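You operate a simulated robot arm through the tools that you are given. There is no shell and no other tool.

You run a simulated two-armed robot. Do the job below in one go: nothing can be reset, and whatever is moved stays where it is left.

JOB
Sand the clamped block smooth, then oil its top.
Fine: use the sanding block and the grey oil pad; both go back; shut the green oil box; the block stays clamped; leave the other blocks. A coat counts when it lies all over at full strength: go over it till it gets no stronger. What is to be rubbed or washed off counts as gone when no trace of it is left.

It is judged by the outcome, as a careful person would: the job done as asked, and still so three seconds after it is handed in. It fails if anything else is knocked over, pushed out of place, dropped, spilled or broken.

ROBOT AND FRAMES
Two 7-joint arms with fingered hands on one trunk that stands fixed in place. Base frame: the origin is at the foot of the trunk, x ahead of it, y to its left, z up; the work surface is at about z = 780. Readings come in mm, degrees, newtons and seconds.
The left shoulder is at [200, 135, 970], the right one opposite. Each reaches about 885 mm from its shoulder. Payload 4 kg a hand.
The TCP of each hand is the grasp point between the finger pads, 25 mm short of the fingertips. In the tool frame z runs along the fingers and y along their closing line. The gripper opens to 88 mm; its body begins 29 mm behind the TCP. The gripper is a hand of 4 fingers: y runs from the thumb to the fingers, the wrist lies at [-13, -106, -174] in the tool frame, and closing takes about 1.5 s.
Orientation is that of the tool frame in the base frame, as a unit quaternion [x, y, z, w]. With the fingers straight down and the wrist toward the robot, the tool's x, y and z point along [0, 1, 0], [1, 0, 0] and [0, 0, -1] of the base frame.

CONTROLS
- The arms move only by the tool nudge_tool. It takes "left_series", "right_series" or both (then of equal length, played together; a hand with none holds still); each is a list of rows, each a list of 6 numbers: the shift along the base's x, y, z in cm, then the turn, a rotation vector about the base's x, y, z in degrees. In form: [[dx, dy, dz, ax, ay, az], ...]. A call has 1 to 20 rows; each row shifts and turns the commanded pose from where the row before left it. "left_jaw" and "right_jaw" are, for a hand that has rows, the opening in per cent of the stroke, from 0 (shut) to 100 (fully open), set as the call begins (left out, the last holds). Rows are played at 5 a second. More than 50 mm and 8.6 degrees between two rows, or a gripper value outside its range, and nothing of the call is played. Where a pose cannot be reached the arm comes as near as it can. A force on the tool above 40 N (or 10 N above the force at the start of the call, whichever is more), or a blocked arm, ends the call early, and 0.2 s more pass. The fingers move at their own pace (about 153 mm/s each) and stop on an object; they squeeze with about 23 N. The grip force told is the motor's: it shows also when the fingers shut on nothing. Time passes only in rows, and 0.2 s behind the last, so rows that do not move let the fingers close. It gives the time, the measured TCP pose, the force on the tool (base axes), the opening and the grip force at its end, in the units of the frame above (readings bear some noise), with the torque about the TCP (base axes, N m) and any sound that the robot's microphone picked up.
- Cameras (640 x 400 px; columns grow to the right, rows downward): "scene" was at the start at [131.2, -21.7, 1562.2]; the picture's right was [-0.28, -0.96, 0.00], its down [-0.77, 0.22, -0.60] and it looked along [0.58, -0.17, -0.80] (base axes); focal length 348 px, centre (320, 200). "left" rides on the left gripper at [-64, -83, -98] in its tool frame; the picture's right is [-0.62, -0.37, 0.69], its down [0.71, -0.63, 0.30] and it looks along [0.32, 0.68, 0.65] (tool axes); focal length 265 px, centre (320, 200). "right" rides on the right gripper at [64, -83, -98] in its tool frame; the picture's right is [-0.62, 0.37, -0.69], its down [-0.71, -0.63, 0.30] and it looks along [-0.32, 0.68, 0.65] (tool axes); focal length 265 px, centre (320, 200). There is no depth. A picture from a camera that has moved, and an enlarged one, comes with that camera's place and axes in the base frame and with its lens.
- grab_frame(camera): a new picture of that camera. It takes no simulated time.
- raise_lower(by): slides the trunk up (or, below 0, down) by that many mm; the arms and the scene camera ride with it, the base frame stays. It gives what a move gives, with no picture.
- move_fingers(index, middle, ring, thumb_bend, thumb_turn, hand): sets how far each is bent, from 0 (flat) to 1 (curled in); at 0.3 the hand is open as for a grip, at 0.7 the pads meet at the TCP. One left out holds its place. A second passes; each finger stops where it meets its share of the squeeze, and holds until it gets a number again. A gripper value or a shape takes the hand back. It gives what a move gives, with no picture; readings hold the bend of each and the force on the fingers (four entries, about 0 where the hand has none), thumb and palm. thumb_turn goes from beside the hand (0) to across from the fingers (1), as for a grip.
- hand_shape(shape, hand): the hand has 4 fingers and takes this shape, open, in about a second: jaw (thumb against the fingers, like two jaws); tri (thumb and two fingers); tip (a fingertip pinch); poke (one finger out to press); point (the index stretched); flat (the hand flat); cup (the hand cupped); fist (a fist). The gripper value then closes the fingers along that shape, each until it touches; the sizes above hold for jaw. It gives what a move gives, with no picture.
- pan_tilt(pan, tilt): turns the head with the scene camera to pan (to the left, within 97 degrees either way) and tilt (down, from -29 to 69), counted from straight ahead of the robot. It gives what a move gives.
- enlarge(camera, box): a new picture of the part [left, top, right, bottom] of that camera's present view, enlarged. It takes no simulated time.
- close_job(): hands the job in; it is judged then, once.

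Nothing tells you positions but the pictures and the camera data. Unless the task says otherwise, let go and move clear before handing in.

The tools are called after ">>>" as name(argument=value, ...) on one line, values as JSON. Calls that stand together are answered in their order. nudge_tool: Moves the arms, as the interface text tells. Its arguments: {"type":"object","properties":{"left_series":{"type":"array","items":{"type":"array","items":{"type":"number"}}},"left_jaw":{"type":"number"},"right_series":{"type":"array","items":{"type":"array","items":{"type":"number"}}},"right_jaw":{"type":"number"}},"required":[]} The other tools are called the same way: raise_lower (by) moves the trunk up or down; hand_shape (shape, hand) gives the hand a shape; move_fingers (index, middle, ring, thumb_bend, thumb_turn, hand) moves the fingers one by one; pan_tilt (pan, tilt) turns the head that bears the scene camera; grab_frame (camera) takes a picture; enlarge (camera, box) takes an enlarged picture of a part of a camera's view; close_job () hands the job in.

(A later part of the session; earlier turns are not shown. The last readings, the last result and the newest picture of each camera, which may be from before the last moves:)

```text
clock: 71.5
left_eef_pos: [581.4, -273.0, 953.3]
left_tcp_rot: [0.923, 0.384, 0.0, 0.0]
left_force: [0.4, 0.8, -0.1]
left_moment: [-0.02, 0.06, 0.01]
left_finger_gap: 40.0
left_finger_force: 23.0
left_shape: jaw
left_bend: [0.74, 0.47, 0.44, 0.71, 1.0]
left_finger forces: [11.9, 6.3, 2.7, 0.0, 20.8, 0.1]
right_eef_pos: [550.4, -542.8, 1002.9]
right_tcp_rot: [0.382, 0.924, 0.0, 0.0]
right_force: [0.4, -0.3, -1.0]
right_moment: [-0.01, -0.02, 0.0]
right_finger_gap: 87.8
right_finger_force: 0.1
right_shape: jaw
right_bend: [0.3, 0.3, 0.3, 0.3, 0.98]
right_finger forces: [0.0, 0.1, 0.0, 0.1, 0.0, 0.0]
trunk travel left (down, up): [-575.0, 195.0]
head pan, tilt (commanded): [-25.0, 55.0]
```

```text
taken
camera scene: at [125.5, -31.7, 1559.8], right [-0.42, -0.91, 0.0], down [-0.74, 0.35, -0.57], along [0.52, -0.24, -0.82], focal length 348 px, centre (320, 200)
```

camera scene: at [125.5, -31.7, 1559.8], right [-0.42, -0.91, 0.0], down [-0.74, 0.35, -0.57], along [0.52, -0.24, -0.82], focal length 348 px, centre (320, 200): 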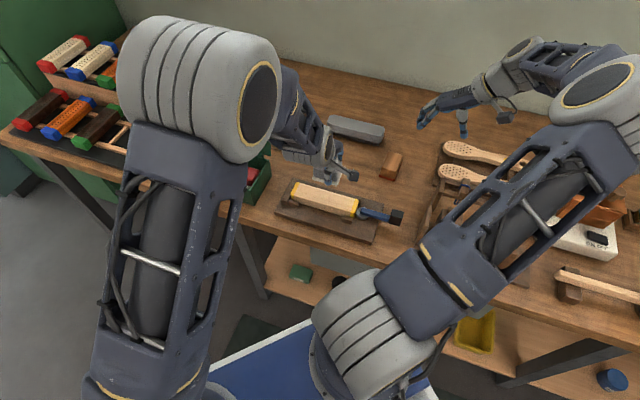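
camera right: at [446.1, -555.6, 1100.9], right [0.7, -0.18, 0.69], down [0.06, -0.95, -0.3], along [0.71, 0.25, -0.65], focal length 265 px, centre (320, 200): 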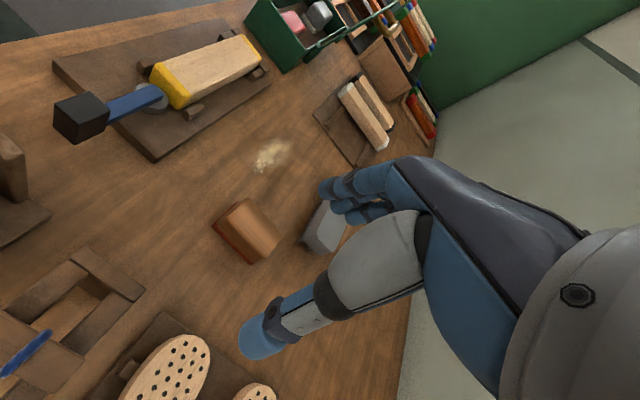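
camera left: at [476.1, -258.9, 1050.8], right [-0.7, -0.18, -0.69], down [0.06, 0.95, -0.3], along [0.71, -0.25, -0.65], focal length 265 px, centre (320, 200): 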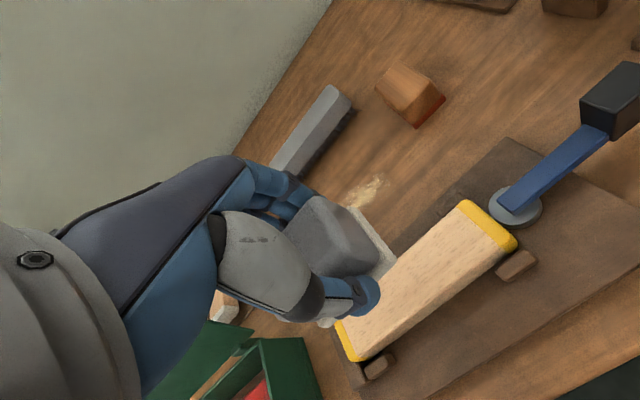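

>>> nudge_tool(left_series=[[0, 0, -3, 0, 0, 0], [0, 0, -3, 0, 0, 0], [0, 0, -1.7, 0, 0, 0], [0, 0, 0, 0, 0, 0]])

>>> grab_frame(camera="left")

>>> enlarge(camera="scene", box=[260, 130, 400, 240])

```text
clock: 72.5
left_eef_pos: [581.7, -272.8, 875.3]
left_tcp_rot: [0.924, 0.383, -0.001, 0.0]
left_force: [-0.3, -0.1, -0.4]
left_moment: [-0.02, 0.04, 0.02]
left_finger_gap: 39.9
left_finger_force: 23.0
left_shape: jaw
left_bend: [0.74, 0.47, 0.44, 0.71, 1.0]
left_finger forces: [11.7, 6.3, 2.7, 0.0, 20.9, 0.1]
right_eef_pos: [550.1, -542.0, 1004.0]
right_tcp_rot: [0.383, 0.924, -0.001, 0.0]
right_force: [-0.5, 0.0, -0.2]
right_moment: [0.01, -0.01, -0.03]
right_finger_gap: 87.8
right_finger_force: 0.1
right_shape: jaw
right_bend: [0.3, 0.3, 0.3, 0.3, 0.98]
right_finger forces: [0.0, 0.0, 0.0, 0.0, 0.0, 0.0]
trunk travel left (down, up): [-575.0, 195.0]
head pan, tilt (commanded): [-25.0, 55.0]
```

```text
taken
camera left: at [476.9, -257.8, 973.1], right [-0.7, -0.18, -0.69], down [0.06, 0.95, -0.3], along [0.71, -0.25, -0.65], focal length 265 px, centre (320, 200)
```

left: 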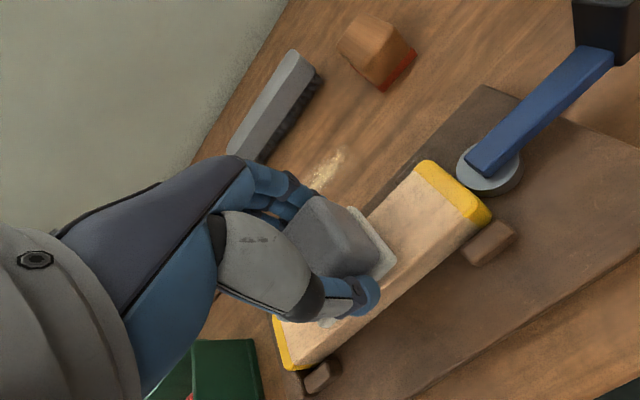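

```text
3.64 times, centred on (330, 185) of scene
camera zoom: at [125.5, -31.7, 1559.8], right [-0.42, -0.91, 0.0], down [-0.74, 0.35, -0.57], along [0.52, -0.24, -0.82], focal length 1267 px, centre (284, 254)
```

zoom: 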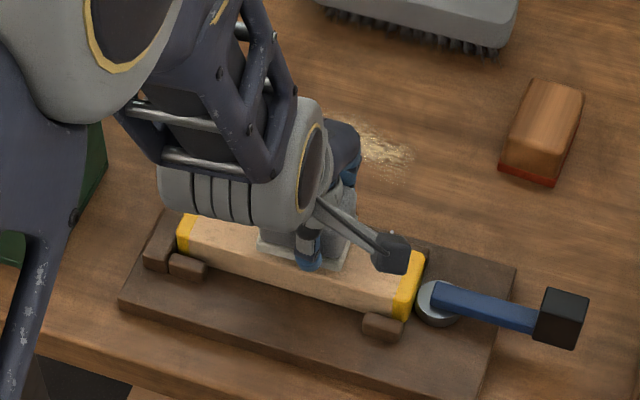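

>>> nudge_tool(left_series=[[0, 0, -0.4, 0, 0, 0], [0, 0, -0.3, 0, 0, 0], [0, 0, 0, 0, 0, 0]])

>>> nudge_tool(left_series=[[0, 0, -0.2, 0, 0, 0], [0, 0, 0, 0, 0, 0]])

>>> nudge_tool(left_series=[[0, 0, -0.15, 0, 0, 0], [0, 0, 0, 0, 0, 0]])

```text
clock: 73.3
left_eef_pos: [584.2, -270.7, 868.9]
left_tcp_rot: [0.924, 0.383, 0.0, -0.001]
left_force: [0.0, 0.8, -1.4]
left_moment: [-0.01, -0.01, -0.02]
left_finger_gap: 40.0
left_finger_force: 23.1
left_shape: jaw
left_bend: [0.74, 0.47, 0.44, 0.71, 1.0]
left_finger forces: [11.8, 6.2, 2.7, 0.0, 20.9, 0.1]
right_eef_pos: [550.6, -542.9, 1001.8]
right_tcp_rot: [0.383, 0.924, 0.0, -0.001]
right_force: [0.3, 0.5, 0.3]
right_moment: [-0.01, 0.0, -0.02]
right_finger_gap: 87.8
right_finger_force: 0.0
right_shape: jaw
right_bend: [0.3, 0.3, 0.3, 0.3, 0.98]
right_finger forces: [0.1, 0.0, 0.0, 0.0, 0.0, 0.0]
trunk travel left (down, up): [-575.0, 195.0]
head pan, tilt (commanded): [-25.0, 55.0]
```

```text
clock: 73.9
left_eef_pos: [583.0, -271.5, 867.3]
left_tcp_rot: [0.924, 0.383, 0.0, 0.0]
left_force: [-0.9, -0.2, -0.9]
left_moment: [-0.02, 0.01, -0.02]
left_finger_gap: 40.1
left_finger_force: 22.9
left_shape: jaw
left_bend: [0.74, 0.47, 0.44, 0.71, 1.0]
left_finger forces: [11.7, 6.3, 2.8, 0.0, 20.8, 0.0]
right_eef_pos: [550.1, -542.6, 1002.6]
right_tcp_rot: [0.383, 0.924, -0.001, 0.001]
right_force: [-0.3, 0.0, 0.4]
right_moment: [0.0, 0.01, -0.03]
right_finger_gap: 88.1
right_finger_force: 0.0
right_shape: jaw
right_bend: [0.3, 0.3, 0.3, 0.3, 0.98]
right_finger forces: [0.0, 0.0, 0.1, 0.0, 0.0, 0.0]
trunk travel left (down, up): [-575.0, 195.0]
head pan, tilt (commanded): [-25.0, 55.0]
```

```text
clock: 74.5
left_eef_pos: [584.4, -272.6, 865.1]
left_tcp_rot: [0.924, 0.383, 0.0, 0.001]
left_force: [0.8, -0.7, -0.3]
left_moment: [-0.01, 0.01, 0.01]
left_finger_gap: 40.0
left_finger_force: 22.9
left_shape: jaw
left_bend: [0.74, 0.47, 0.44, 0.71, 1.0]
left_finger forces: [11.8, 6.3, 2.8, 0.1, 20.9, 0.0]
right_eef_pos: [551.4, -542.2, 1002.3]
right_tcp_rot: [0.382, 0.924, 0.0, 0.0]
right_force: [-0.6, 0.1, -0.2]
right_moment: [-0.02, 0.0, -0.01]
right_finger_gap: 87.5
right_finger_force: 0.1
right_shape: jaw
right_bend: [0.3, 0.3, 0.3, 0.3, 0.98]
right_finger forces: [0.0, 0.0, 0.0, 0.0, 0.0, 0.1]
trunk travel left (down, up): [-575.0, 195.0]
head pan, tilt (commanded): [-25.0, 55.0]
```

>>> nudge_tool(left_series=[[0, 0, -0.15, 0, 0, 0], [0, 0, 0, 0, 0, 0]])

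>>> nudge_tool(left_series=[[0, 0, -0.15, 0, 0, 0], [0, 0, 0, 0, 0, 0]])

>>> enlarge(camera="left", box=[220, 120, 480, 400])

```text
clock: 75.1
left_eef_pos: [583.6, -270.0, 865.3]
left_tcp_rot: [0.924, 0.383, -0.001, -0.001]
left_force: [0.0, -0.1, -0.1]
left_moment: [0.0, 0.01, 0.02]
left_finger_gap: 39.9
left_finger_force: 22.9
left_shape: jaw
left_bend: [0.74, 0.47, 0.44, 0.71, 1.0]
left_finger forces: [11.8, 6.4, 2.8, 0.0, 20.9, 0.0]
right_eef_pos: [551.1, -542.6, 1002.1]
right_tcp_rot: [0.383, 0.924, -0.001, 0.0]
right_force: [0.0, -0.6, 0.1]
right_moment: [0.0, 0.01, 0.0]
right_finger_gap: 87.7
right_finger_force: 0.0
right_shape: jaw
right_bend: [0.3, 0.3, 0.3, 0.3, 0.98]
right_finger forces: [0.0, 0.1, 0.0, 0.0, 0.0, 0.1]
trunk travel left (down, up): [-575.0, 195.0]
head pan, tilt (commanded): [-25.0, 55.0]
```

```text
clock: 75.7
left_eef_pos: [583.8, -271.3, 863.9]
left_tcp_rot: [0.924, 0.382, 0.0, -0.001]
left_force: [0.4, -0.2, 0.1]
left_moment: [-0.03, 0.01, -0.05]
left_finger_gap: 40.0
left_finger_force: 23.1
left_shape: jaw
left_bend: [0.74, 0.47, 0.44, 0.71, 1.0]
left_finger forces: [11.8, 6.2, 2.8, 0.0, 20.9, 0.0]
right_eef_pos: [550.2, -542.4, 1002.5]
right_tcp_rot: [0.383, 0.924, -0.001, 0.0]
right_force: [0.0, 0.1, -0.3]
right_moment: [-0.02, 0.03, -0.03]
right_finger_gap: 87.7
right_finger_force: 0.0
right_shape: jaw
right_bend: [0.3, 0.3, 0.3, 0.3, 0.98]
right_finger forces: [0.0, 0.0, 0.0, 0.0, 0.1, 0.0]
trunk travel left (down, up): [-575.0, 195.0]
head pan, tilt (commanded): [-25.0, 55.0]
```

```text
1.43 times, centred on (350, 260) of left
camera zoom: at [478.5, -256.5, 961.0], right [-0.7, -0.18, -0.69], down [0.06, 0.95, -0.3], along [0.71, -0.25, -0.65], focal length 379 px, centre (277, 114)
```

zoom: 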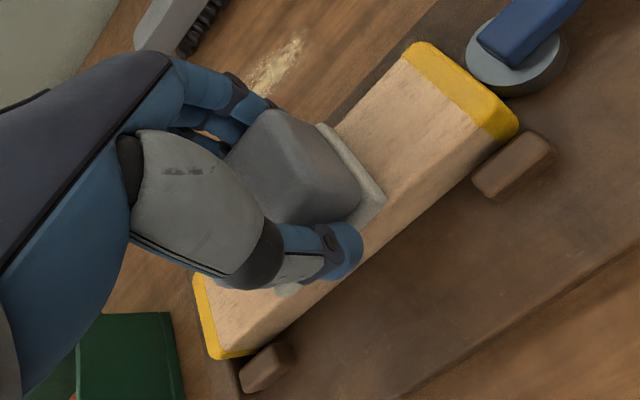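

>>> nudge_tool(left_series=[[0, 0, -0.2, 0, 0, 0], [0, 0, 0, 0, 0, 0]])

>>> nudge_tool(left_series=[[0, 0, -0.15, 0, 0, 0], [0, 0, 0, 0, 0, 0]])

```text
clock: 76.3
left_eef_pos: [584.4, -271.9, 862.0]
left_tcp_rot: [0.924, 0.383, 0.0, 0.001]
left_force: [-1.7, 0.3, 6.6]
left_moment: [0.03, 0.04, 0.01]
left_finger_gap: 40.3
left_finger_force: 23.2
left_shape: jaw
left_bend: [0.74, 0.47, 0.45, 0.71, 1.0]
left_finger forces: [11.7, 6.3, 2.9, 0.0, 22.7, 0.0]
right_eef_pos: [550.1, -541.9, 1002.3]
right_tcp_rot: [0.383, 0.924, 0.0, 0.0]
right_force: [-0.7, -0.2, -0.4]
right_moment: [0.01, -0.02, 0.02]
right_finger_gap: 87.7
right_finger_force: 0.0
right_shape: jaw
right_bend: [0.3, 0.3, 0.3, 0.3, 0.98]
right_finger forces: [0.0, 0.1, 0.0, 0.0, 0.1, 0.0]
trunk travel left (down, up): [-575.0, 195.0]
head pan, tilt (commanded): [-25.0, 55.0]
```

```text
clock: 76.9
left_eef_pos: [583.6, -271.9, 860.7]
left_tcp_rot: [0.924, 0.383, 0.001, 0.001]
left_force: [-1.6, 1.0, 15.5]
left_moment: [0.08, 0.02, -0.03]
left_finger_gap: 40.1
left_finger_force: 22.7
left_shape: jaw
left_bend: [0.74, 0.47, 0.45, 0.71, 1.0]
left_finger forces: [12.4, 6.8, 3.1, 0.0, 24.4, 0.0]
right_eef_pos: [549.6, -542.1, 1002.2]
right_tcp_rot: [0.383, 0.924, 0.0, 0.0]
right_force: [0.1, -0.5, 0.4]
right_moment: [0.02, 0.04, 0.01]
right_finger_gap: 87.7
right_finger_force: 0.0
right_shape: jaw
right_bend: [0.3, 0.3, 0.3, 0.3, 0.98]
right_finger forces: [0.1, 0.0, 0.0, 0.0, 0.0, 0.0]
trunk travel left (down, up): [-575.0, 195.0]
head pan, tilt (commanded): [-25.0, 55.0]
```

Contact at about 10-15 N. First slow stroke toward the lever end, then I'll look at the coat.

>>> nudge_tool(left_series=[[-0.7, -0.7, 0.05, 0, 0, 0], [-0.7, -0.7, 0, 0, 0, 0], [-0.7, -0.7, 0, 0, 0, 0], [-0.7, -0.7, 0, 0, 0, 0], [-0.7, -0.7, 0, 0, 0, 0], [-0.7, -0.7, 0, 0, 0, 0]])

>>> enlarge(camera="left", box=[160, 120, 480, 400])

>>> enlarge(camera="scene", box=[270, 150, 400, 240])

```text
clock: 78.3
left_eef_pos: [542.5, -313.7, 861.3]
left_tcp_rot: [0.924, 0.383, 0.001, 0.001]
left_force: [4.8, 5.0, 18.9]
left_moment: [0.09, -0.14, -0.03]
left_finger_gap: 40.4
left_finger_force: 22.8
left_shape: jaw
left_bend: [0.74, 0.46, 0.43, 0.71, 1.0]
left_finger forces: [12.6, 8.3, 3.7, 0.0, 24.4, 0.1]
right_eef_pos: [549.0, -541.8, 1003.1]
right_tcp_rot: [0.384, 0.923, 0.0, 0.0]
right_force: [-0.1, 0.5, -0.3]
right_moment: [0.03, 0.0, 0.01]
right_finger_gap: 87.7
right_finger_force: 0.1
right_shape: jaw
right_bend: [0.3, 0.3, 0.3, 0.3, 0.98]
right_finger forces: [0.1, 0.1, 0.0, 0.0, 0.0, 0.0]
trunk travel left (down, up): [-575.0, 195.0]
head pan, tilt (commanded): [-25.0, 55.0]
```

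```text
1.43 times, centred on (320, 260) of left
camera zoom: at [437.0, -298.6, 958.2], right [-0.7, -0.18, -0.69], down [0.06, 0.95, -0.31], along [0.71, -0.25, -0.65], focal length 379 px, centre (320, 114)
```

zoom: 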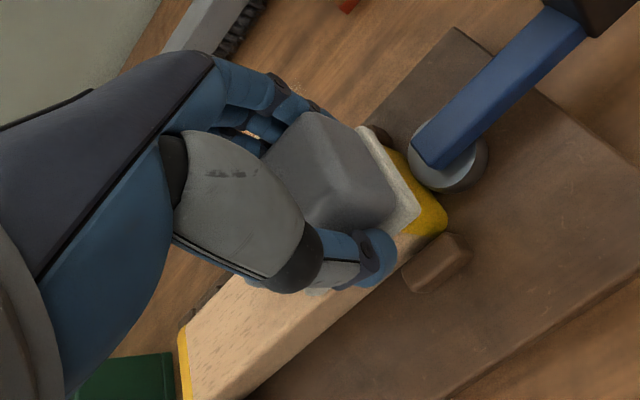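

```text
4.44 times, centred on (335, 195) of scene
camera zoom: at [125.3, -31.3, 1559.9], right [-0.42, -0.91, 0.0], down [-0.74, 0.35, -0.57], along [0.52, -0.24, -0.82], focal length 1548 px, centre (253, 222)
```

zoom: 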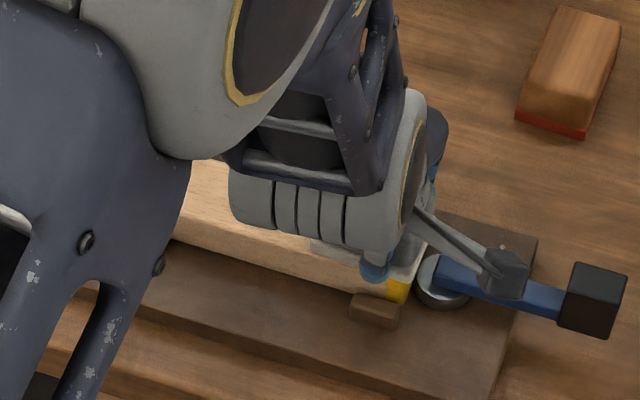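

The pad still needs about 8-10 mm more to cover the near yellow end. I'll finish that and then sweep the whole length to the far end.

>>> nudge_tool(left_series=[[-0.35, -0.35, 0.03, 0, 0, 0], [-0.35, -0.35, 0, 0, 0, 0], [0, 0, 0, 0, 0, 0]])

>>> enlarge(camera="left", box=[220, 120, 480, 330])

>>> nudge_tool(left_series=[[1, 1, 0, 0, 0, 0], [1, 1, 0, 0, 0, 0], [1, 1, 0, 0, 0, 0], [1, 1, 0, 0, 0, 0], [1, 1, 0, 0, 0, 0], [1, 1, 0, 0, 0, 0], [1, 1, 0, 0, 0, 0], [1, 1, 0, 0, 0, 0], [1, 1, 0, 0, 0, 0]])

>>> grab_frame(camera="left")

>>> enlarge(camera="scene", box=[270, 150, 400, 240])

```text
clock: 79.1
left_eef_pos: [534.4, -320.8, 860.2]
left_tcp_rot: [0.924, 0.383, -0.001, 0.001]
left_force: [2.7, 2.7, 15.6]
left_moment: [0.12, -0.08, 0.02]
left_finger_gap: 40.7
left_finger_force: 22.8
left_shape: jaw
left_bend: [0.74, 0.46, 0.42, 0.71, 1.0]
left_finger forces: [12.8, 7.9, 3.1, 0.0, 24.0, 0.1]
right_eef_pos: [549.5, -541.5, 1002.8]
right_tcp_rot: [0.383, 0.924, 0.0, 0.0]
right_force: [-0.4, 0.3, -0.3]
right_moment: [0.03, -0.03, -0.01]
right_finger_gap: 87.9
right_finger_force: 0.1
right_shape: jaw
right_bend: [0.3, 0.3, 0.3, 0.3, 0.98]
right_finger forces: [0.0, 0.0, 0.0, 0.0, 0.0, 0.0]
trunk travel left (down, up): [-575.0, 195.0]
head pan, tilt (commanded): [-25.0, 55.0]
```

```text
1.90 times, centred on (350, 225) of left
camera zoom: at [429.4, -305.6, 958.0], right [-0.7, -0.18, -0.69], down [0.06, 0.95, -0.3], along [0.71, -0.25, -0.65], focal length 506 px, centre (263, 152)
```

zoom: 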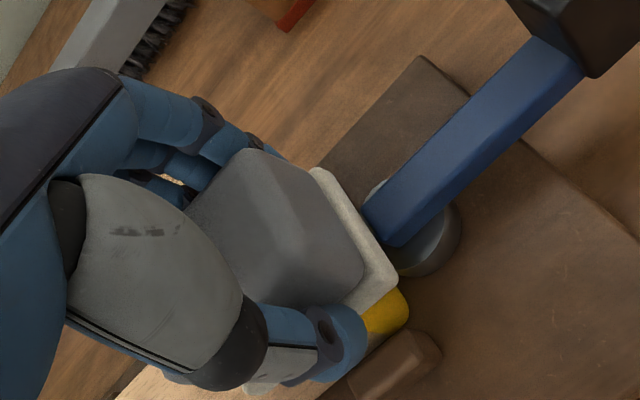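

```text
clock: 81.1
left_eef_pos: [624.4, -228.3, 861.2]
left_tcp_rot: [0.924, 0.383, 0.001, 0.0]
left_force: [-3.2, -2.0, 11.5]
left_moment: [-0.02, 0.07, 0.01]
left_finger_gap: 40.7
left_finger_force: 23.5
left_shape: jaw
left_bend: [0.74, 0.48, 0.48, 0.72, 0.96]
left_finger forces: [13.8, 5.6, 2.8, 0.1, 23.5, 0.1]
right_eef_pos: [550.0, -543.0, 1002.5]
right_tcp_rot: [0.383, 0.924, 0.0, 0.0]
right_force: [-0.5, -0.6, 0.6]
right_moment: [0.01, 0.0, 0.01]
right_finger_gap: 87.6
right_finger_force: 0.1
right_shape: jaw
right_bend: [0.3, 0.3, 0.3, 0.3, 0.98]
right_finger forces: [0.0, 0.1, 0.0, 0.0, 0.0, 0.0]
trunk travel left (down, up): [-575.0, 195.0]
head pan, tilt (commanded): [-25.0, 55.0]
```

```text
taken
camera left: at [519.7, -214.6, 958.3], right [-0.7, -0.18, -0.69], down [0.06, 0.95, -0.3], along [0.71, -0.25, -0.65], focal length 265 px, centre (320, 200)
```

left: 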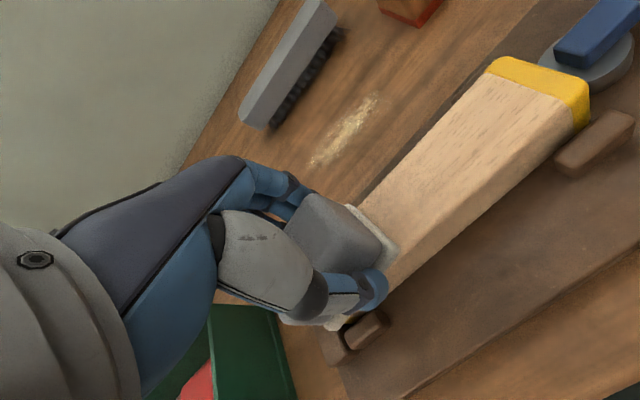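

```text
4.44 times, centred on (335, 195) of scene
camera zoom: at [125.1, -31.8, 1559.9], right [-0.42, -0.91, 0.0], down [-0.74, 0.35, -0.57], along [0.52, -0.24, -0.82], focal length 1548 px, centre (253, 222)
```

zoom: 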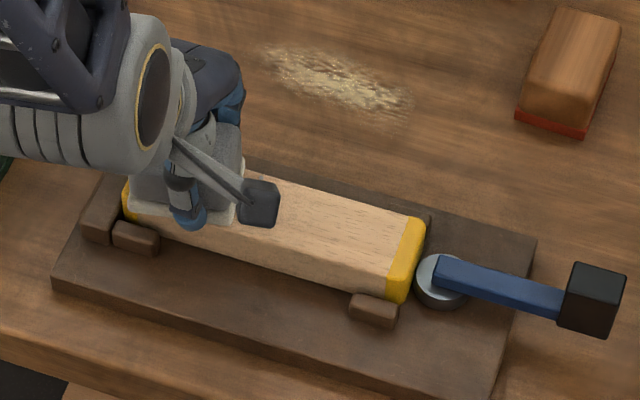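

>>> enlarge(camera="left", box=[340, 30, 620, 330])

>>> enlarge(camera="scene", box=[300, 172, 370, 222])

```text
1.33 times, centred on (480, 180) of left
camera zoom: at [519.7, -214.6, 958.3], right [-0.7, -0.18, -0.69], down [0.06, 0.95, -0.3], along [0.71, -0.25, -0.65], focal length 354 px, centre (107, 227)
```

zoom: 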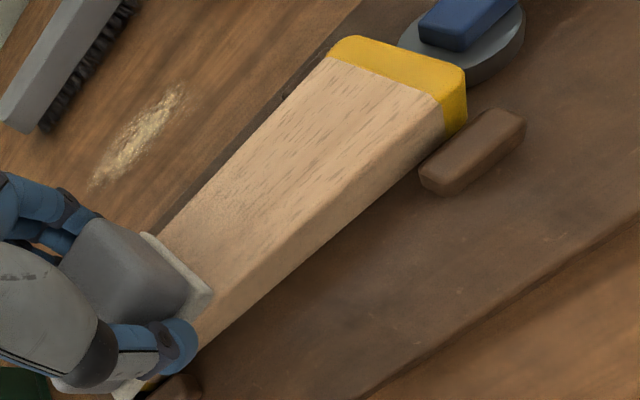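

```text
8.00 times, centred on (335, 197) of scene
camera zoom: at [125.1, -31.8, 1559.9], right [-0.42, -0.91, 0.0], down [-0.74, 0.35, -0.57], along [0.52, -0.24, -0.82], focal length 2786 px, centre (200, 224)
```

zoom: 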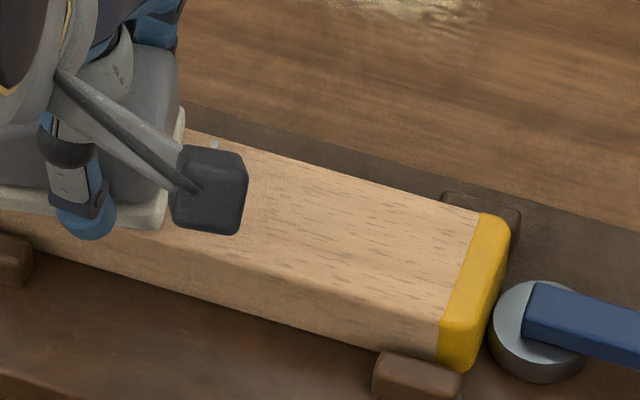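

The coat is building only faintly so far and the pad runs a few mm too far from the front edge. Next strokes go along the front side, with more passes.

>>> nudge_tool(left_series=[[-0.4, 0.4, -0.03, 0, 0, 0], [-1, -1, 0, 0, 0, 0], [-1, -1, 0, 0, 0, 0], [-1, -1, 0, 0, 0, 0], [-1, -1, 0, 0, 0, 0], [-1, -1, 0, 0, 0, 0], [-1, -1, 0, 0, 0, 0], [-1, -1, 0, 0, 0, 0], [-1, -1, 0, 0, 0, 0], [-1, -1, 0, 0, 0, 0], [1, 1, 0, 0, 0, 0], [1, 1, 0, 0, 0, 0], [1, 1, 0, 0, 0, 0], [1, 1, 0, 0, 0, 0], [1, 1, 0, 0, 0, 0], [1, 1, 0, 0, 0, 0], [1, 1, 0, 0, 0, 0], [1, 1, 0, 0, 0, 0], [1, 1, 0, 0, 0, 0]])

>>> enlarge(camera="left", box=[340, 30, 620, 330])

>>> enlarge(camera="scene", box=[270, 160, 380, 230])

```text
clock: 85.1
left_eef_pos: [621.4, -227.7, 861.2]
left_tcp_rot: [0.924, 0.383, 0.0, 0.0]
left_force: [-3.7, -3.2, 15.0]
left_moment: [-0.06, 0.16, 0.05]
left_finger_gap: 40.6
left_finger_force: 22.5
left_shape: jaw
left_bend: [0.74, 0.48, 0.47, 0.72, 0.97]
left_finger forces: [13.4, 6.0, 2.8, 0.0, 23.1, 0.0]
right_eef_pos: [550.0, -542.0, 1004.1]
right_tcp_rot: [0.383, 0.924, 0.0, 0.0]
right_force: [0.3, -0.1, 0.3]
right_moment: [0.01, 0.0, -0.02]
right_finger_gap: 87.8
right_finger_force: 0.1
right_shape: jaw
right_bend: [0.3, 0.3, 0.3, 0.3, 0.98]
right_finger forces: [0.1, 0.0, 0.0, 0.1, 0.0, 0.0]
trunk travel left (down, up): [-575.0, 195.0]
head pan, tilt (commanded): [-25.0, 55.0]
```

```text
1.33 times, centred on (480, 180) of left
camera zoom: at [516.8, -211.5, 957.7], right [-0.7, -0.18, -0.69], down [0.06, 0.95, -0.3], along [0.71, -0.25, -0.65], focal length 354 px, centre (107, 227)
```

zoom: 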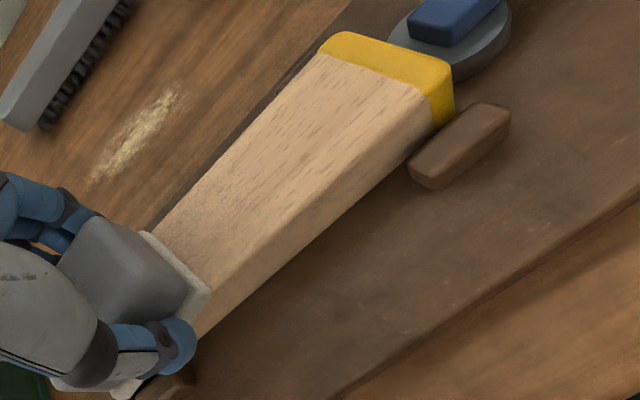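

```text
5.71 times, centred on (325, 195) of scene
camera zoom: at [125.0, -31.8, 1559.9], right [-0.42, -0.91, 0.0], down [-0.74, 0.35, -0.57], along [0.52, -0.24, -0.82], focal length 1990 px, centre (291, 229)
```

zoom: 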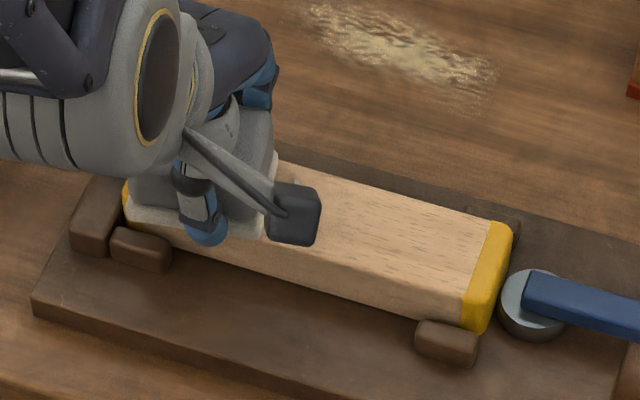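

>>> nudge_tool(left_series=[[0.2, 0.6, -0.03, 0, 0, 0], [-1.03, -1.03, 0, 0, 0, 0], [-1.03, -1.03, 0, 0, 0, 0], [-1.03, -1.03, 0, 0, 0, 0], [-1.03, -1.03, 0, 0, 0, 0], [-1.03, -1.03, 0, 0, 0, 0], [-1.03, -1.03, 0, 0, 0, 0], [-1.03, -1.03, 0, 0, 0, 0], [-1.03, -1.03, 0, 0, 0, 0], [-1.03, -1.03, 0, 0, 0, 0], [1.03, 1.03, 0, 0, 0, 0], [1.03, 1.03, 0, 0, 0, 0], [1.03, 1.03, 0, 0, 0, 0], [1.03, 1.03, 0, 0, 0, 0], [1.03, 1.03, 0, 0, 0, 0], [1.03, 1.03, 0, 0, 0, 0], [1.03, 1.03, 0, 0, 0, 0], [1.03, 1.03, 0, 0, 0, 0], [1.03, 1.03, 0, 0, 0, 0]])

>>> nudge_tool(left_series=[[0.5, -0.5, 0, 0, 0, 0], [-1.03, -1.03, 0, 0, 0, 0], [-1.03, -1.03, 0, 0, 0, 0], [-1.03, -1.03, 0, 0, 0, 0], [-1.03, -1.03, 0, 0, 0, 0], [-1.03, -1.03, 0, 0, 0, 0], [-1.03, -1.03, 0, 0, 0, 0], [-1.03, -1.03, 0, 0, 0, 0], [-1.03, -1.03, 0, 0, 0, 0], [-1.03, -1.03, 0, 0, 0, 0], [1.03, 1.03, 0, 0, 0, 0], [1.03, 1.03, 0, 0, 0, 0], [1.03, 1.03, 0, 0, 0, 0], [1.03, 1.03, 0, 0, 0, 0], [1.03, 1.03, 0, 0, 0, 0], [1.03, 1.03, 0, 0, 0, 0], [1.03, 1.03, 0, 0, 0, 0], [1.03, 1.03, 0, 0, 0, 0], [1.03, 1.03, 0, 0, 0, 0]])

>>> grab_frame(camera="left")

>>> enlarge(camera="scene", box=[270, 160, 380, 230])

```text
clock: 89.1
left_eef_pos: [622.9, -217.5, 859.9]
left_tcp_rot: [0.924, 0.383, 0.0, -0.001]
left_force: [-3.1, -3.5, 14.7]
left_moment: [-0.04, 0.13, 0.02]
left_finger_gap: 41.1
left_finger_force: 23.4
left_shape: jaw
left_bend: [0.74, 0.48, 0.49, 0.73, 0.96]
left_finger forces: [13.8, 5.5, 2.8, 0.0, 23.4, 0.0]
right_eef_pos: [550.8, -543.3, 1002.1]
right_tcp_rot: [0.382, 0.924, 0.0, 0.0]
right_force: [0.3, -0.2, -0.1]
right_moment: [-0.01, 0.01, -0.02]
right_finger_gap: 87.8
right_finger_force: 0.1
right_shape: jaw
right_bend: [0.3, 0.3, 0.3, 0.3, 0.98]
right_finger forces: [0.0, 0.0, 0.0, 0.0, 0.0, 0.1]
trunk travel left (down, up): [-575.0, 195.0]
head pan, tilt (commanded): [-25.0, 55.0]
```

```text
clock: 93.1
left_eef_pos: [625.6, -222.9, 861.2]
left_tcp_rot: [0.924, 0.383, 0.0, 0.0]
left_force: [-1.6, -1.0, 6.8]
left_moment: [0.01, 0.07, 0.02]
left_finger_gap: 41.0
left_finger_force: 22.8
left_shape: jaw
left_bend: [0.74, 0.48, 0.47, 0.72, 0.98]
left_finger forces: [13.6, 5.8, 2.8, 0.1, 22.6, 0.0]
right_eef_pos: [550.5, -542.4, 1003.0]
right_tcp_rot: [0.383, 0.924, -0.001, 0.0]
right_force: [-0.5, 0.1, 0.3]
right_moment: [-0.03, -0.01, 0.02]
right_finger_gap: 87.5
right_finger_force: 0.1
right_shape: jaw
right_bend: [0.3, 0.3, 0.3, 0.3, 0.98]
right_finger forces: [0.0, 0.0, 0.0, 0.0, 0.0, 0.1]
trunk travel left (down, up): [-575.0, 195.0]
head pan, tilt (commanded): [-25.0, 55.0]
```

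```text
taken
camera left: at [521.0, -210.0, 957.8], right [-0.7, -0.18, -0.69], down [0.06, 0.95, -0.3], along [0.71, -0.25, -0.65], focal length 265 px, centre (320, 200)
```

left: 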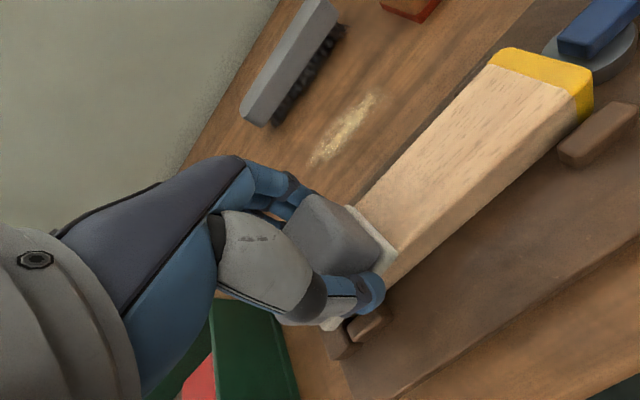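

```text
5.71 times, centred on (325, 195) of scene
camera zoom: at [125.2, -31.8, 1559.9], right [-0.42, -0.91, 0.0], down [-0.74, 0.35, -0.57], along [0.52, -0.24, -0.82], focal length 1990 px, centre (291, 229)
```

zoom: 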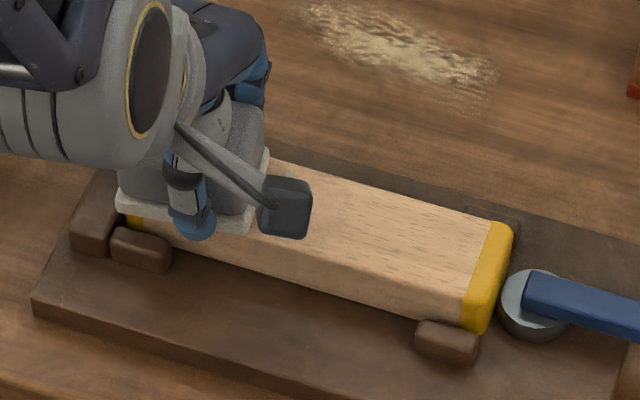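

I can't yet tell a coat by eye; I'll lift off and move aside to compare with the earlier picture.

>>> nudge_tool(left_series=[[0, 0, 2, 0, 0, 0], [0, 0, 3, 0, 0, 0], [0, 0, 3, 0, 0, 0], [1.5, 3.5, 0, 0, 0, 0], [1.5, 3.5, 0, 0, 0, 0], [1.5, 3.5, 0, 0, 0, 0], [0, 3.5, 0, 0, 0, 0], [0, 3.5, 0, 0, 0, 0]])

>>> enlarge(camera="scene", box=[280, 172, 370, 228])

>>> grab_frame(camera="left")

>>> grab_frame(camera="scene")

```text
clock: 94.9
left_eef_pos: [675.6, -53.4, 941.2]
left_tcp_rot: [0.924, 0.382, 0.001, 0.0]
left_force: [-0.4, 0.1, -1.1]
left_moment: [-0.01, -0.01, -0.02]
left_finger_gap: 40.8
left_finger_force: 23.0
left_shape: jaw
left_bend: [0.74, 0.48, 0.47, 0.72, 0.98]
left_finger forces: [13.2, 6.1, 3.5, 0.0, 22.6, 0.1]
right_eef_pos: [550.7, -543.8, 1001.7]
right_tcp_rot: [0.383, 0.924, -0.001, 0.0]
right_force: [0.3, 0.3, -0.2]
right_moment: [0.02, -0.01, 0.02]
right_finger_gap: 87.6
right_finger_force: 0.0
right_shape: jaw
right_bend: [0.3, 0.3, 0.3, 0.3, 0.98]
right_finger forces: [0.0, 0.0, 0.0, 0.1, 0.0, 0.0]
trunk travel left (down, up): [-575.0, 195.0]
head pan, tilt (commanded): [-25.0, 55.0]
```

```text
7.11 times, centred on (325, 200) of scene
camera zoom: at [125.5, -32.1, 1559.8], right [-0.42, -0.91, 0.0], down [-0.74, 0.35, -0.57], along [0.52, -0.24, -0.82], focal length 2477 px, centre (284, 200)
```

zoom: 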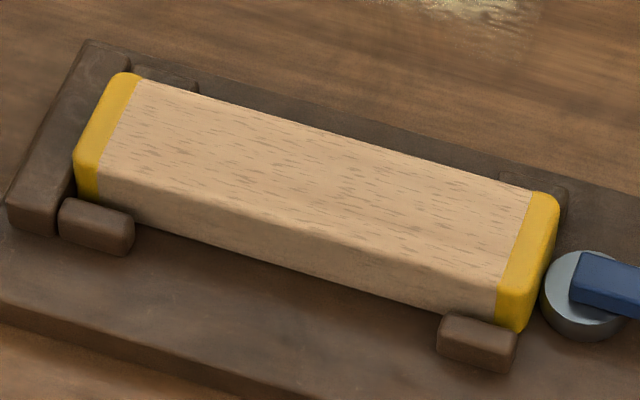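

```text
taken
camera left: at [570.7, -38.9, 1038.9], right [-0.7, -0.18, -0.69], down [0.06, 0.95, -0.3], along [0.71, -0.25, -0.65], focal length 265 px, centre (320, 200)
```

left: 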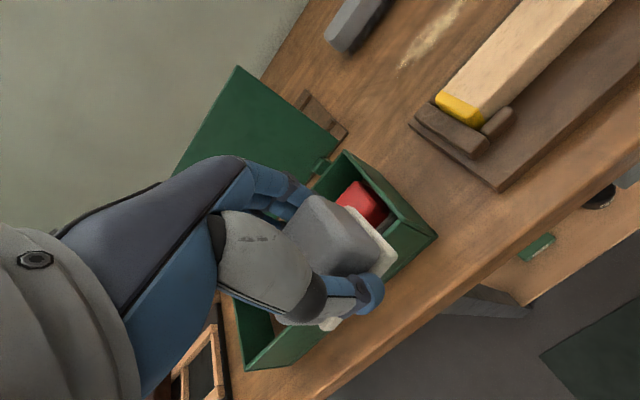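

```text
taken
camera scene: at [125.5, -32.1, 1559.8], right [-0.42, -0.91, 0.0], down [-0.74, 0.35, -0.57], along [0.52, -0.24, -0.82], focal length 348 px, centre (320, 200)
```

scene: 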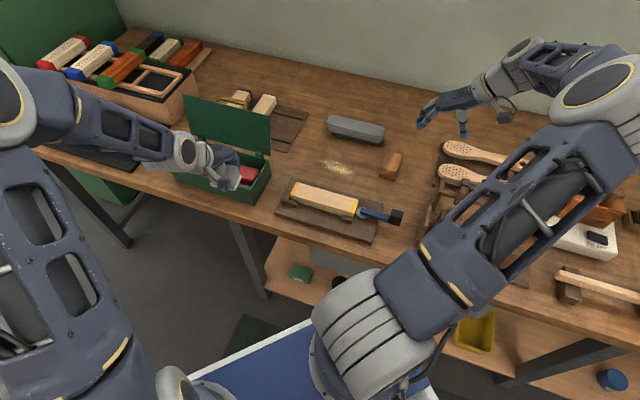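

The top looks the same as before oiling, so no coat is showing. I'll look closer at the surface, at the other blocks for comparison, and at the pad.

>>> enlarge(camera="scene", box=[300, 180, 350, 215])

>>> enlarge(camera="scene", box=[225, 80, 315, 155])

>>> enlarge(camera="scene", box=[160, 110, 290, 210])

>>> enlarge(camera="left", box=[240, 160, 450, 360])

```text
11.43 times, centred on (325, 198) of scene
camera zoom: at [125.5, -32.1, 1559.8], right [-0.42, -0.91, 0.0], down [-0.74, 0.35, -0.57], along [0.52, -0.24, -0.82], focal length 3981 px, centre (263, 229)
```

zoom: 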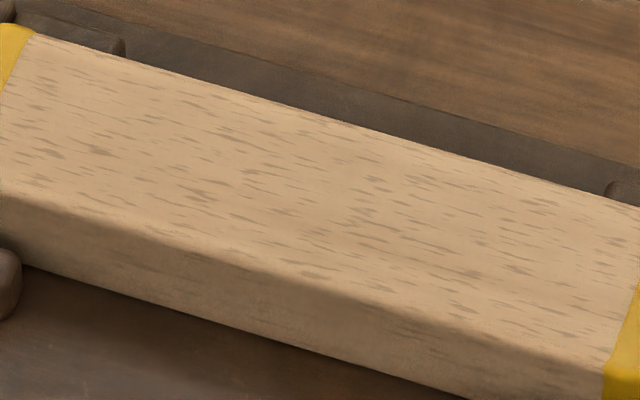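

```text
5.33 times, centred on (270, 118) of scene
camera zoom: at [125.5, -32.1, 1559.8], right [-0.42, -0.91, 0.0], down [-0.74, 0.35, -0.57], along [0.52, -0.24, -0.82], focal length 1858 px, centre (587, 640)
```

zoom: 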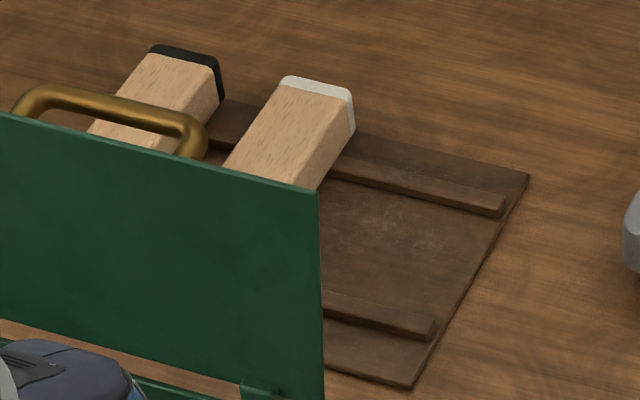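

```text
4.00 times, centred on (225, 160) of scene
camera zoom: at [125.5, -32.1, 1559.8], right [-0.42, -0.91, 0.0], down [-0.74, 0.35, -0.57], along [0.52, -0.24, -0.82], focal length 1393 px, centre (700, 360)
```

zoom: 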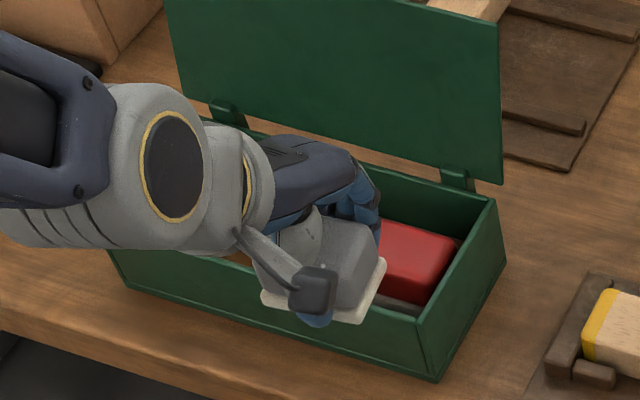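

```text
2.00 times, centred on (345, 260) of left
camera zoom: at [570.7, -38.9, 1038.9], right [-0.7, -0.18, -0.69], down [0.06, 0.95, -0.3], along [0.71, -0.25, -0.65], focal length 531 px, centre (270, 80)
```

zoom: 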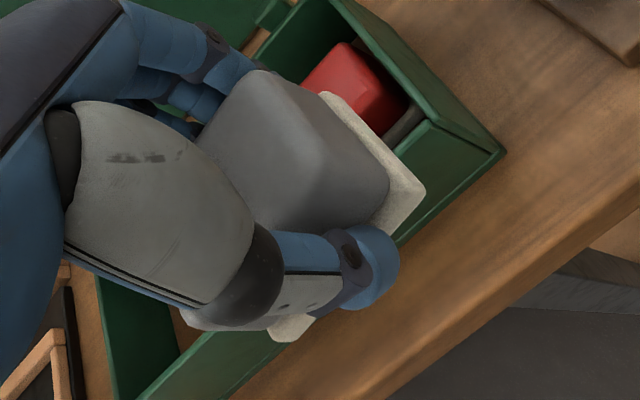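

>>> enlarge(camera="scene", box=[318, 190, 334, 200])

>>> enlarge(camera="scene", box=[258, 100, 274, 110])

>>> enlarge(camera="right", box=[130, 20, 290, 120])

```text
16.00 times, centred on (326, 195) of scene
camera zoom: at [125.5, -32.1, 1559.8], right [-0.42, -0.91, 0.0], down [-0.74, 0.35, -0.57], along [0.52, -0.24, -0.82], focal length 5573 px, centre (224, 280)
```

zoom: 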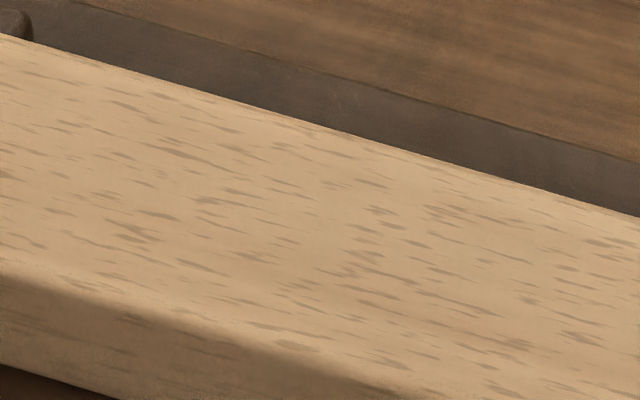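

```text
16.00 times, centred on (266, 105) of scene
camera zoom: at [125.5, -32.1, 1559.8], right [-0.42, -0.91, 0.0], down [-0.74, 0.35, -0.57], along [0.52, -0.24, -0.82], focal length 5573 px, centre (1184, 1720)
```

zoom: 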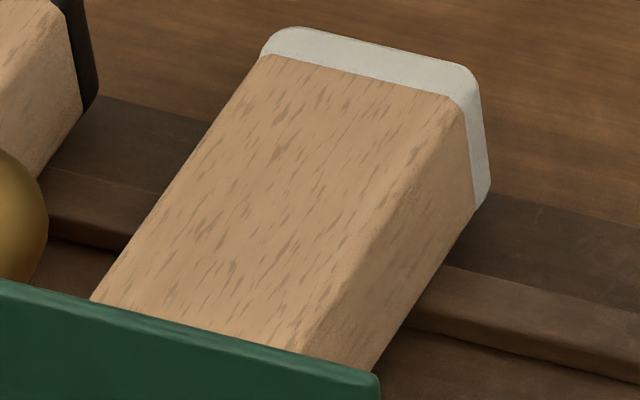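

```text
4.00 times, centred on (210, 70) of right
camera zoom: at [445.9, -556.1, 1100.7], right [0.7, -0.18, 0.69], down [0.06, -0.95, -0.3], along [0.71, 0.25, -0.65], focal length 1062 px, centre (760, 720)
```

zoom: 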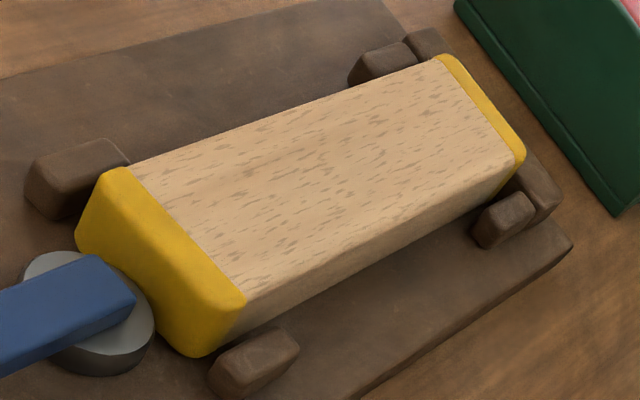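

>>> grab_frame(camera="right")

>>> enlarge(camera="scene", box=[280, 172, 370, 228])

```text
taken
camera right: at [445.9, -556.1, 1100.7], right [0.7, -0.18, 0.69], down [0.06, -0.95, -0.3], along [0.71, 0.25, -0.65], focal length 265 px, centre (320, 200)
```

right: 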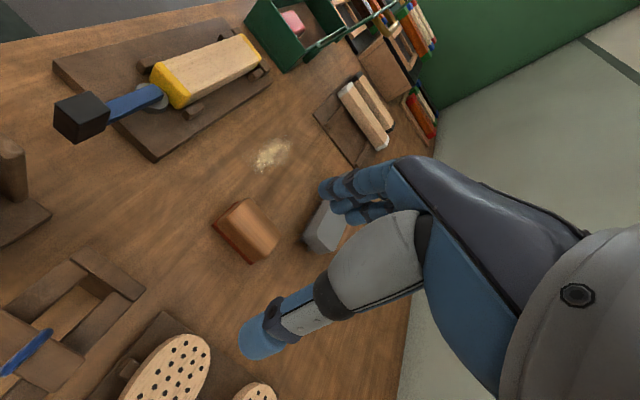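

```text
7.11 times, centred on (325, 200) of scene
camera zoom: at [125.5, -32.1, 1559.8], right [-0.42, -0.91, 0.0], down [-0.74, 0.35, -0.57], along [0.52, -0.24, -0.82], focal length 2477 px, centre (284, 200)
```

zoom: 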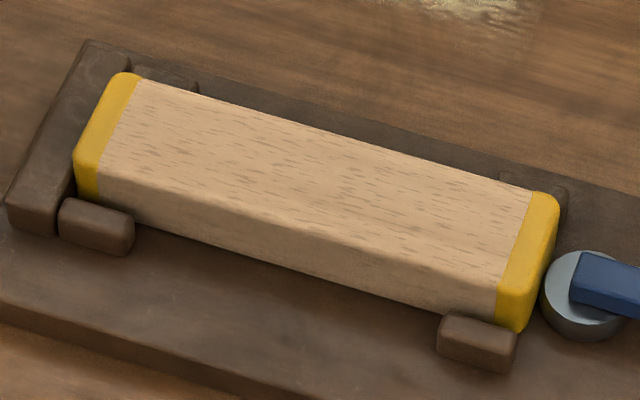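

Still no visible coat. I'll set the pad on the middle of the block again and check from the right camera whether its sole really lies flat on the wood.

>>> nudge_tool(left_series=[[-1.57, -3.61, 0, 0, 0, 0], [-1.57, -3.61, 0, 0, 0, 0], [-1.57, -3.61, 0, 0, 0, 0], [-1.57, -3.61, 0, 0, 0, 0], [-1.57, -3.61, 0, 0, 0, 0], [-1.57, -3.61, 0, 0, 0, 0], [0, 0, -3, 0, 0, 0], [0, 0, -3, 0, 0, 0], [0, 0, -1.2, 0, 0, 0], [0, 0, 0, 0, 0, 0]])

>>> enlarge(camera="right", box=[120, 10, 300, 122])

>>> enlarge(camera="scene", box=[270, 150, 400, 240])

```text
clock: 97.1
left_eef_pos: [577.7, -266.8, 867.3]
left_tcp_rot: [0.924, 0.383, 0.0, 0.001]
left_force: [-0.2, 0.2, 0.0]
left_moment: [-0.02, 0.02, -0.03]
left_finger_gap: 40.5
left_finger_force: 22.7
left_shape: jaw
left_bend: [0.74, 0.48, 0.47, 0.72, 0.98]
left_finger forces: [13.1, 5.8, 3.3, 0.0, 22.2, 0.1]
right_eef_pos: [550.3, -542.0, 1002.7]
right_tcp_rot: [0.383, 0.924, 0.0, 0.0]
right_force: [0.9, 0.5, 0.4]
right_moment: [0.0, -0.02, -0.02]
right_finger_gap: 87.8
right_finger_force: 0.1
right_shape: jaw
right_bend: [0.3, 0.3, 0.3, 0.3, 0.98]
right_finger forces: [0.0, 0.0, 0.0, 0.0, 0.0, 0.1]
trunk travel left (down, up): [-575.0, 195.0]
head pan, tilt (commanded): [-25.0, 55.0]
```

```text
3.56 times, centred on (210, 66) of right
camera zoom: at [446.1, -555.7, 1100.9], right [0.7, -0.18, 0.69], down [0.06, -0.95, -0.3], along [0.71, 0.25, -0.65], focal length 944 px, centre (711, 676)
```

zoom: 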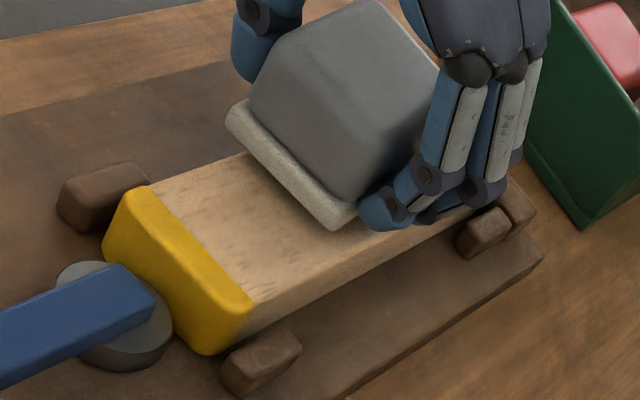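

```text
4.44 times, centred on (335, 195) of scene
camera zoom: at [125.5, -31.7, 1559.8], right [-0.42, -0.91, 0.0], down [-0.74, 0.35, -0.57], along [0.52, -0.24, -0.82], focal length 1548 px, centre (253, 222)
```

zoom: 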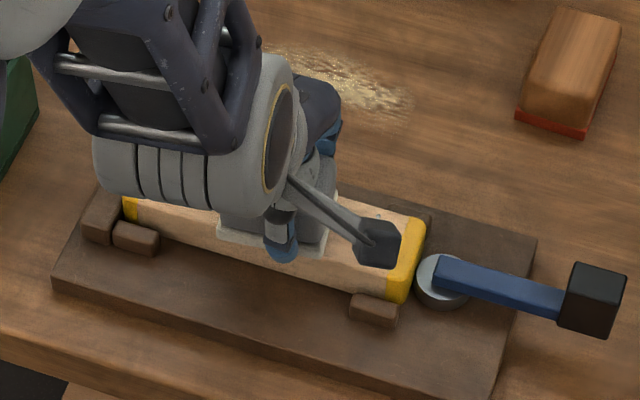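

>>> nudge_tool(left_series=[[0.5, -0.5, -0.3, 0, 0, 0], [0, 0, -0.15, 0, 0, 0], [0, 0, 0, 0, 0, 0]])

>>> nudge_tool(left_series=[[0, 0, -0.15, 0, 0, 0], [0, 0, 0, 0, 0, 0]])

>>> enlarge(camera="right", box=[140, 20, 270, 102])

```text
clock: 97.9
left_eef_pos: [583.2, -271.3, 862.6]
left_tcp_rot: [0.924, 0.383, 0.0, 0.001]
left_force: [-0.1, 0.3, -0.8]
left_moment: [-0.05, 0.0, -0.03]
left_finger_gap: 40.6
left_finger_force: 22.7
left_shape: jaw
left_bend: [0.74, 0.48, 0.47, 0.72, 0.98]
left_finger forces: [13.1, 5.8, 3.4, 0.0, 22.2, 0.0]
right_eef_pos: [550.7, -542.8, 1003.6]
right_tcp_rot: [0.383, 0.924, 0.0, 0.0]
right_force: [-0.4, 0.5, -0.1]
right_moment: [0.02, -0.01, -0.04]
right_finger_gap: 87.5
right_finger_force: 0.1
right_shape: jaw
right_bend: [0.3, 0.3, 0.3, 0.3, 0.98]
right_finger forces: [0.1, 0.1, 0.0, 0.0, 0.1, 0.0]
trunk travel left (down, up): [-575.0, 195.0]
head pan, tilt (commanded): [-25.0, 55.0]
```

```text
clock: 98.5
left_eef_pos: [584.5, -272.3, 860.9]
left_tcp_rot: [0.924, 0.383, 0.0, 0.0]
left_force: [-1.0, 1.0, 1.9]
left_moment: [0.04, 0.08, 0.0]
left_finger_gap: 40.3
left_finger_force: 23.4
left_shape: jaw
left_bend: [0.74, 0.48, 0.47, 0.72, 0.98]
left_finger forces: [13.0, 5.9, 3.3, 0.0, 22.3, 0.1]
right_eef_pos: [550.9, -542.0, 1002.0]
right_tcp_rot: [0.383, 0.924, 0.0, 0.0]
right_force: [1.1, 0.1, 0.9]
right_moment: [0.02, -0.04, 0.02]
right_finger_gap: 87.5
right_finger_force: 0.0
right_shape: jaw
right_bend: [0.3, 0.3, 0.3, 0.3, 0.98]
right_finger forces: [0.1, 0.0, 0.0, 0.1, 0.0, 0.0]
trunk travel left (down, up): [-575.0, 195.0]
head pan, tilt (commanded): [-25.0, 55.0]
```

```text
4.88 times, centred on (205, 61) of right
camera zoom: at [446.1, -555.6, 1100.9], right [0.7, -0.18, 0.69], down [0.06, -0.95, -0.3], along [0.71, 0.25, -0.65], focal length 1295 px, centre (881, 878)
```

zoom: 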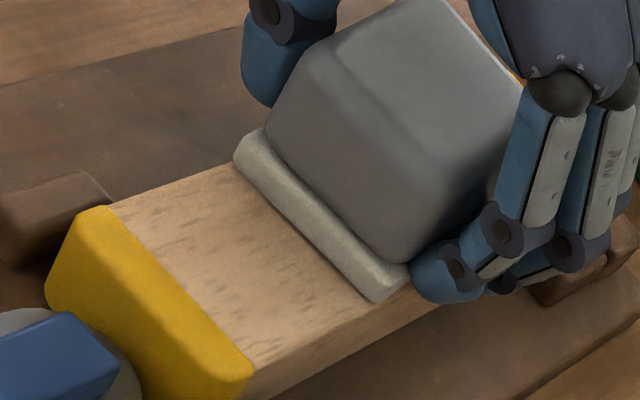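

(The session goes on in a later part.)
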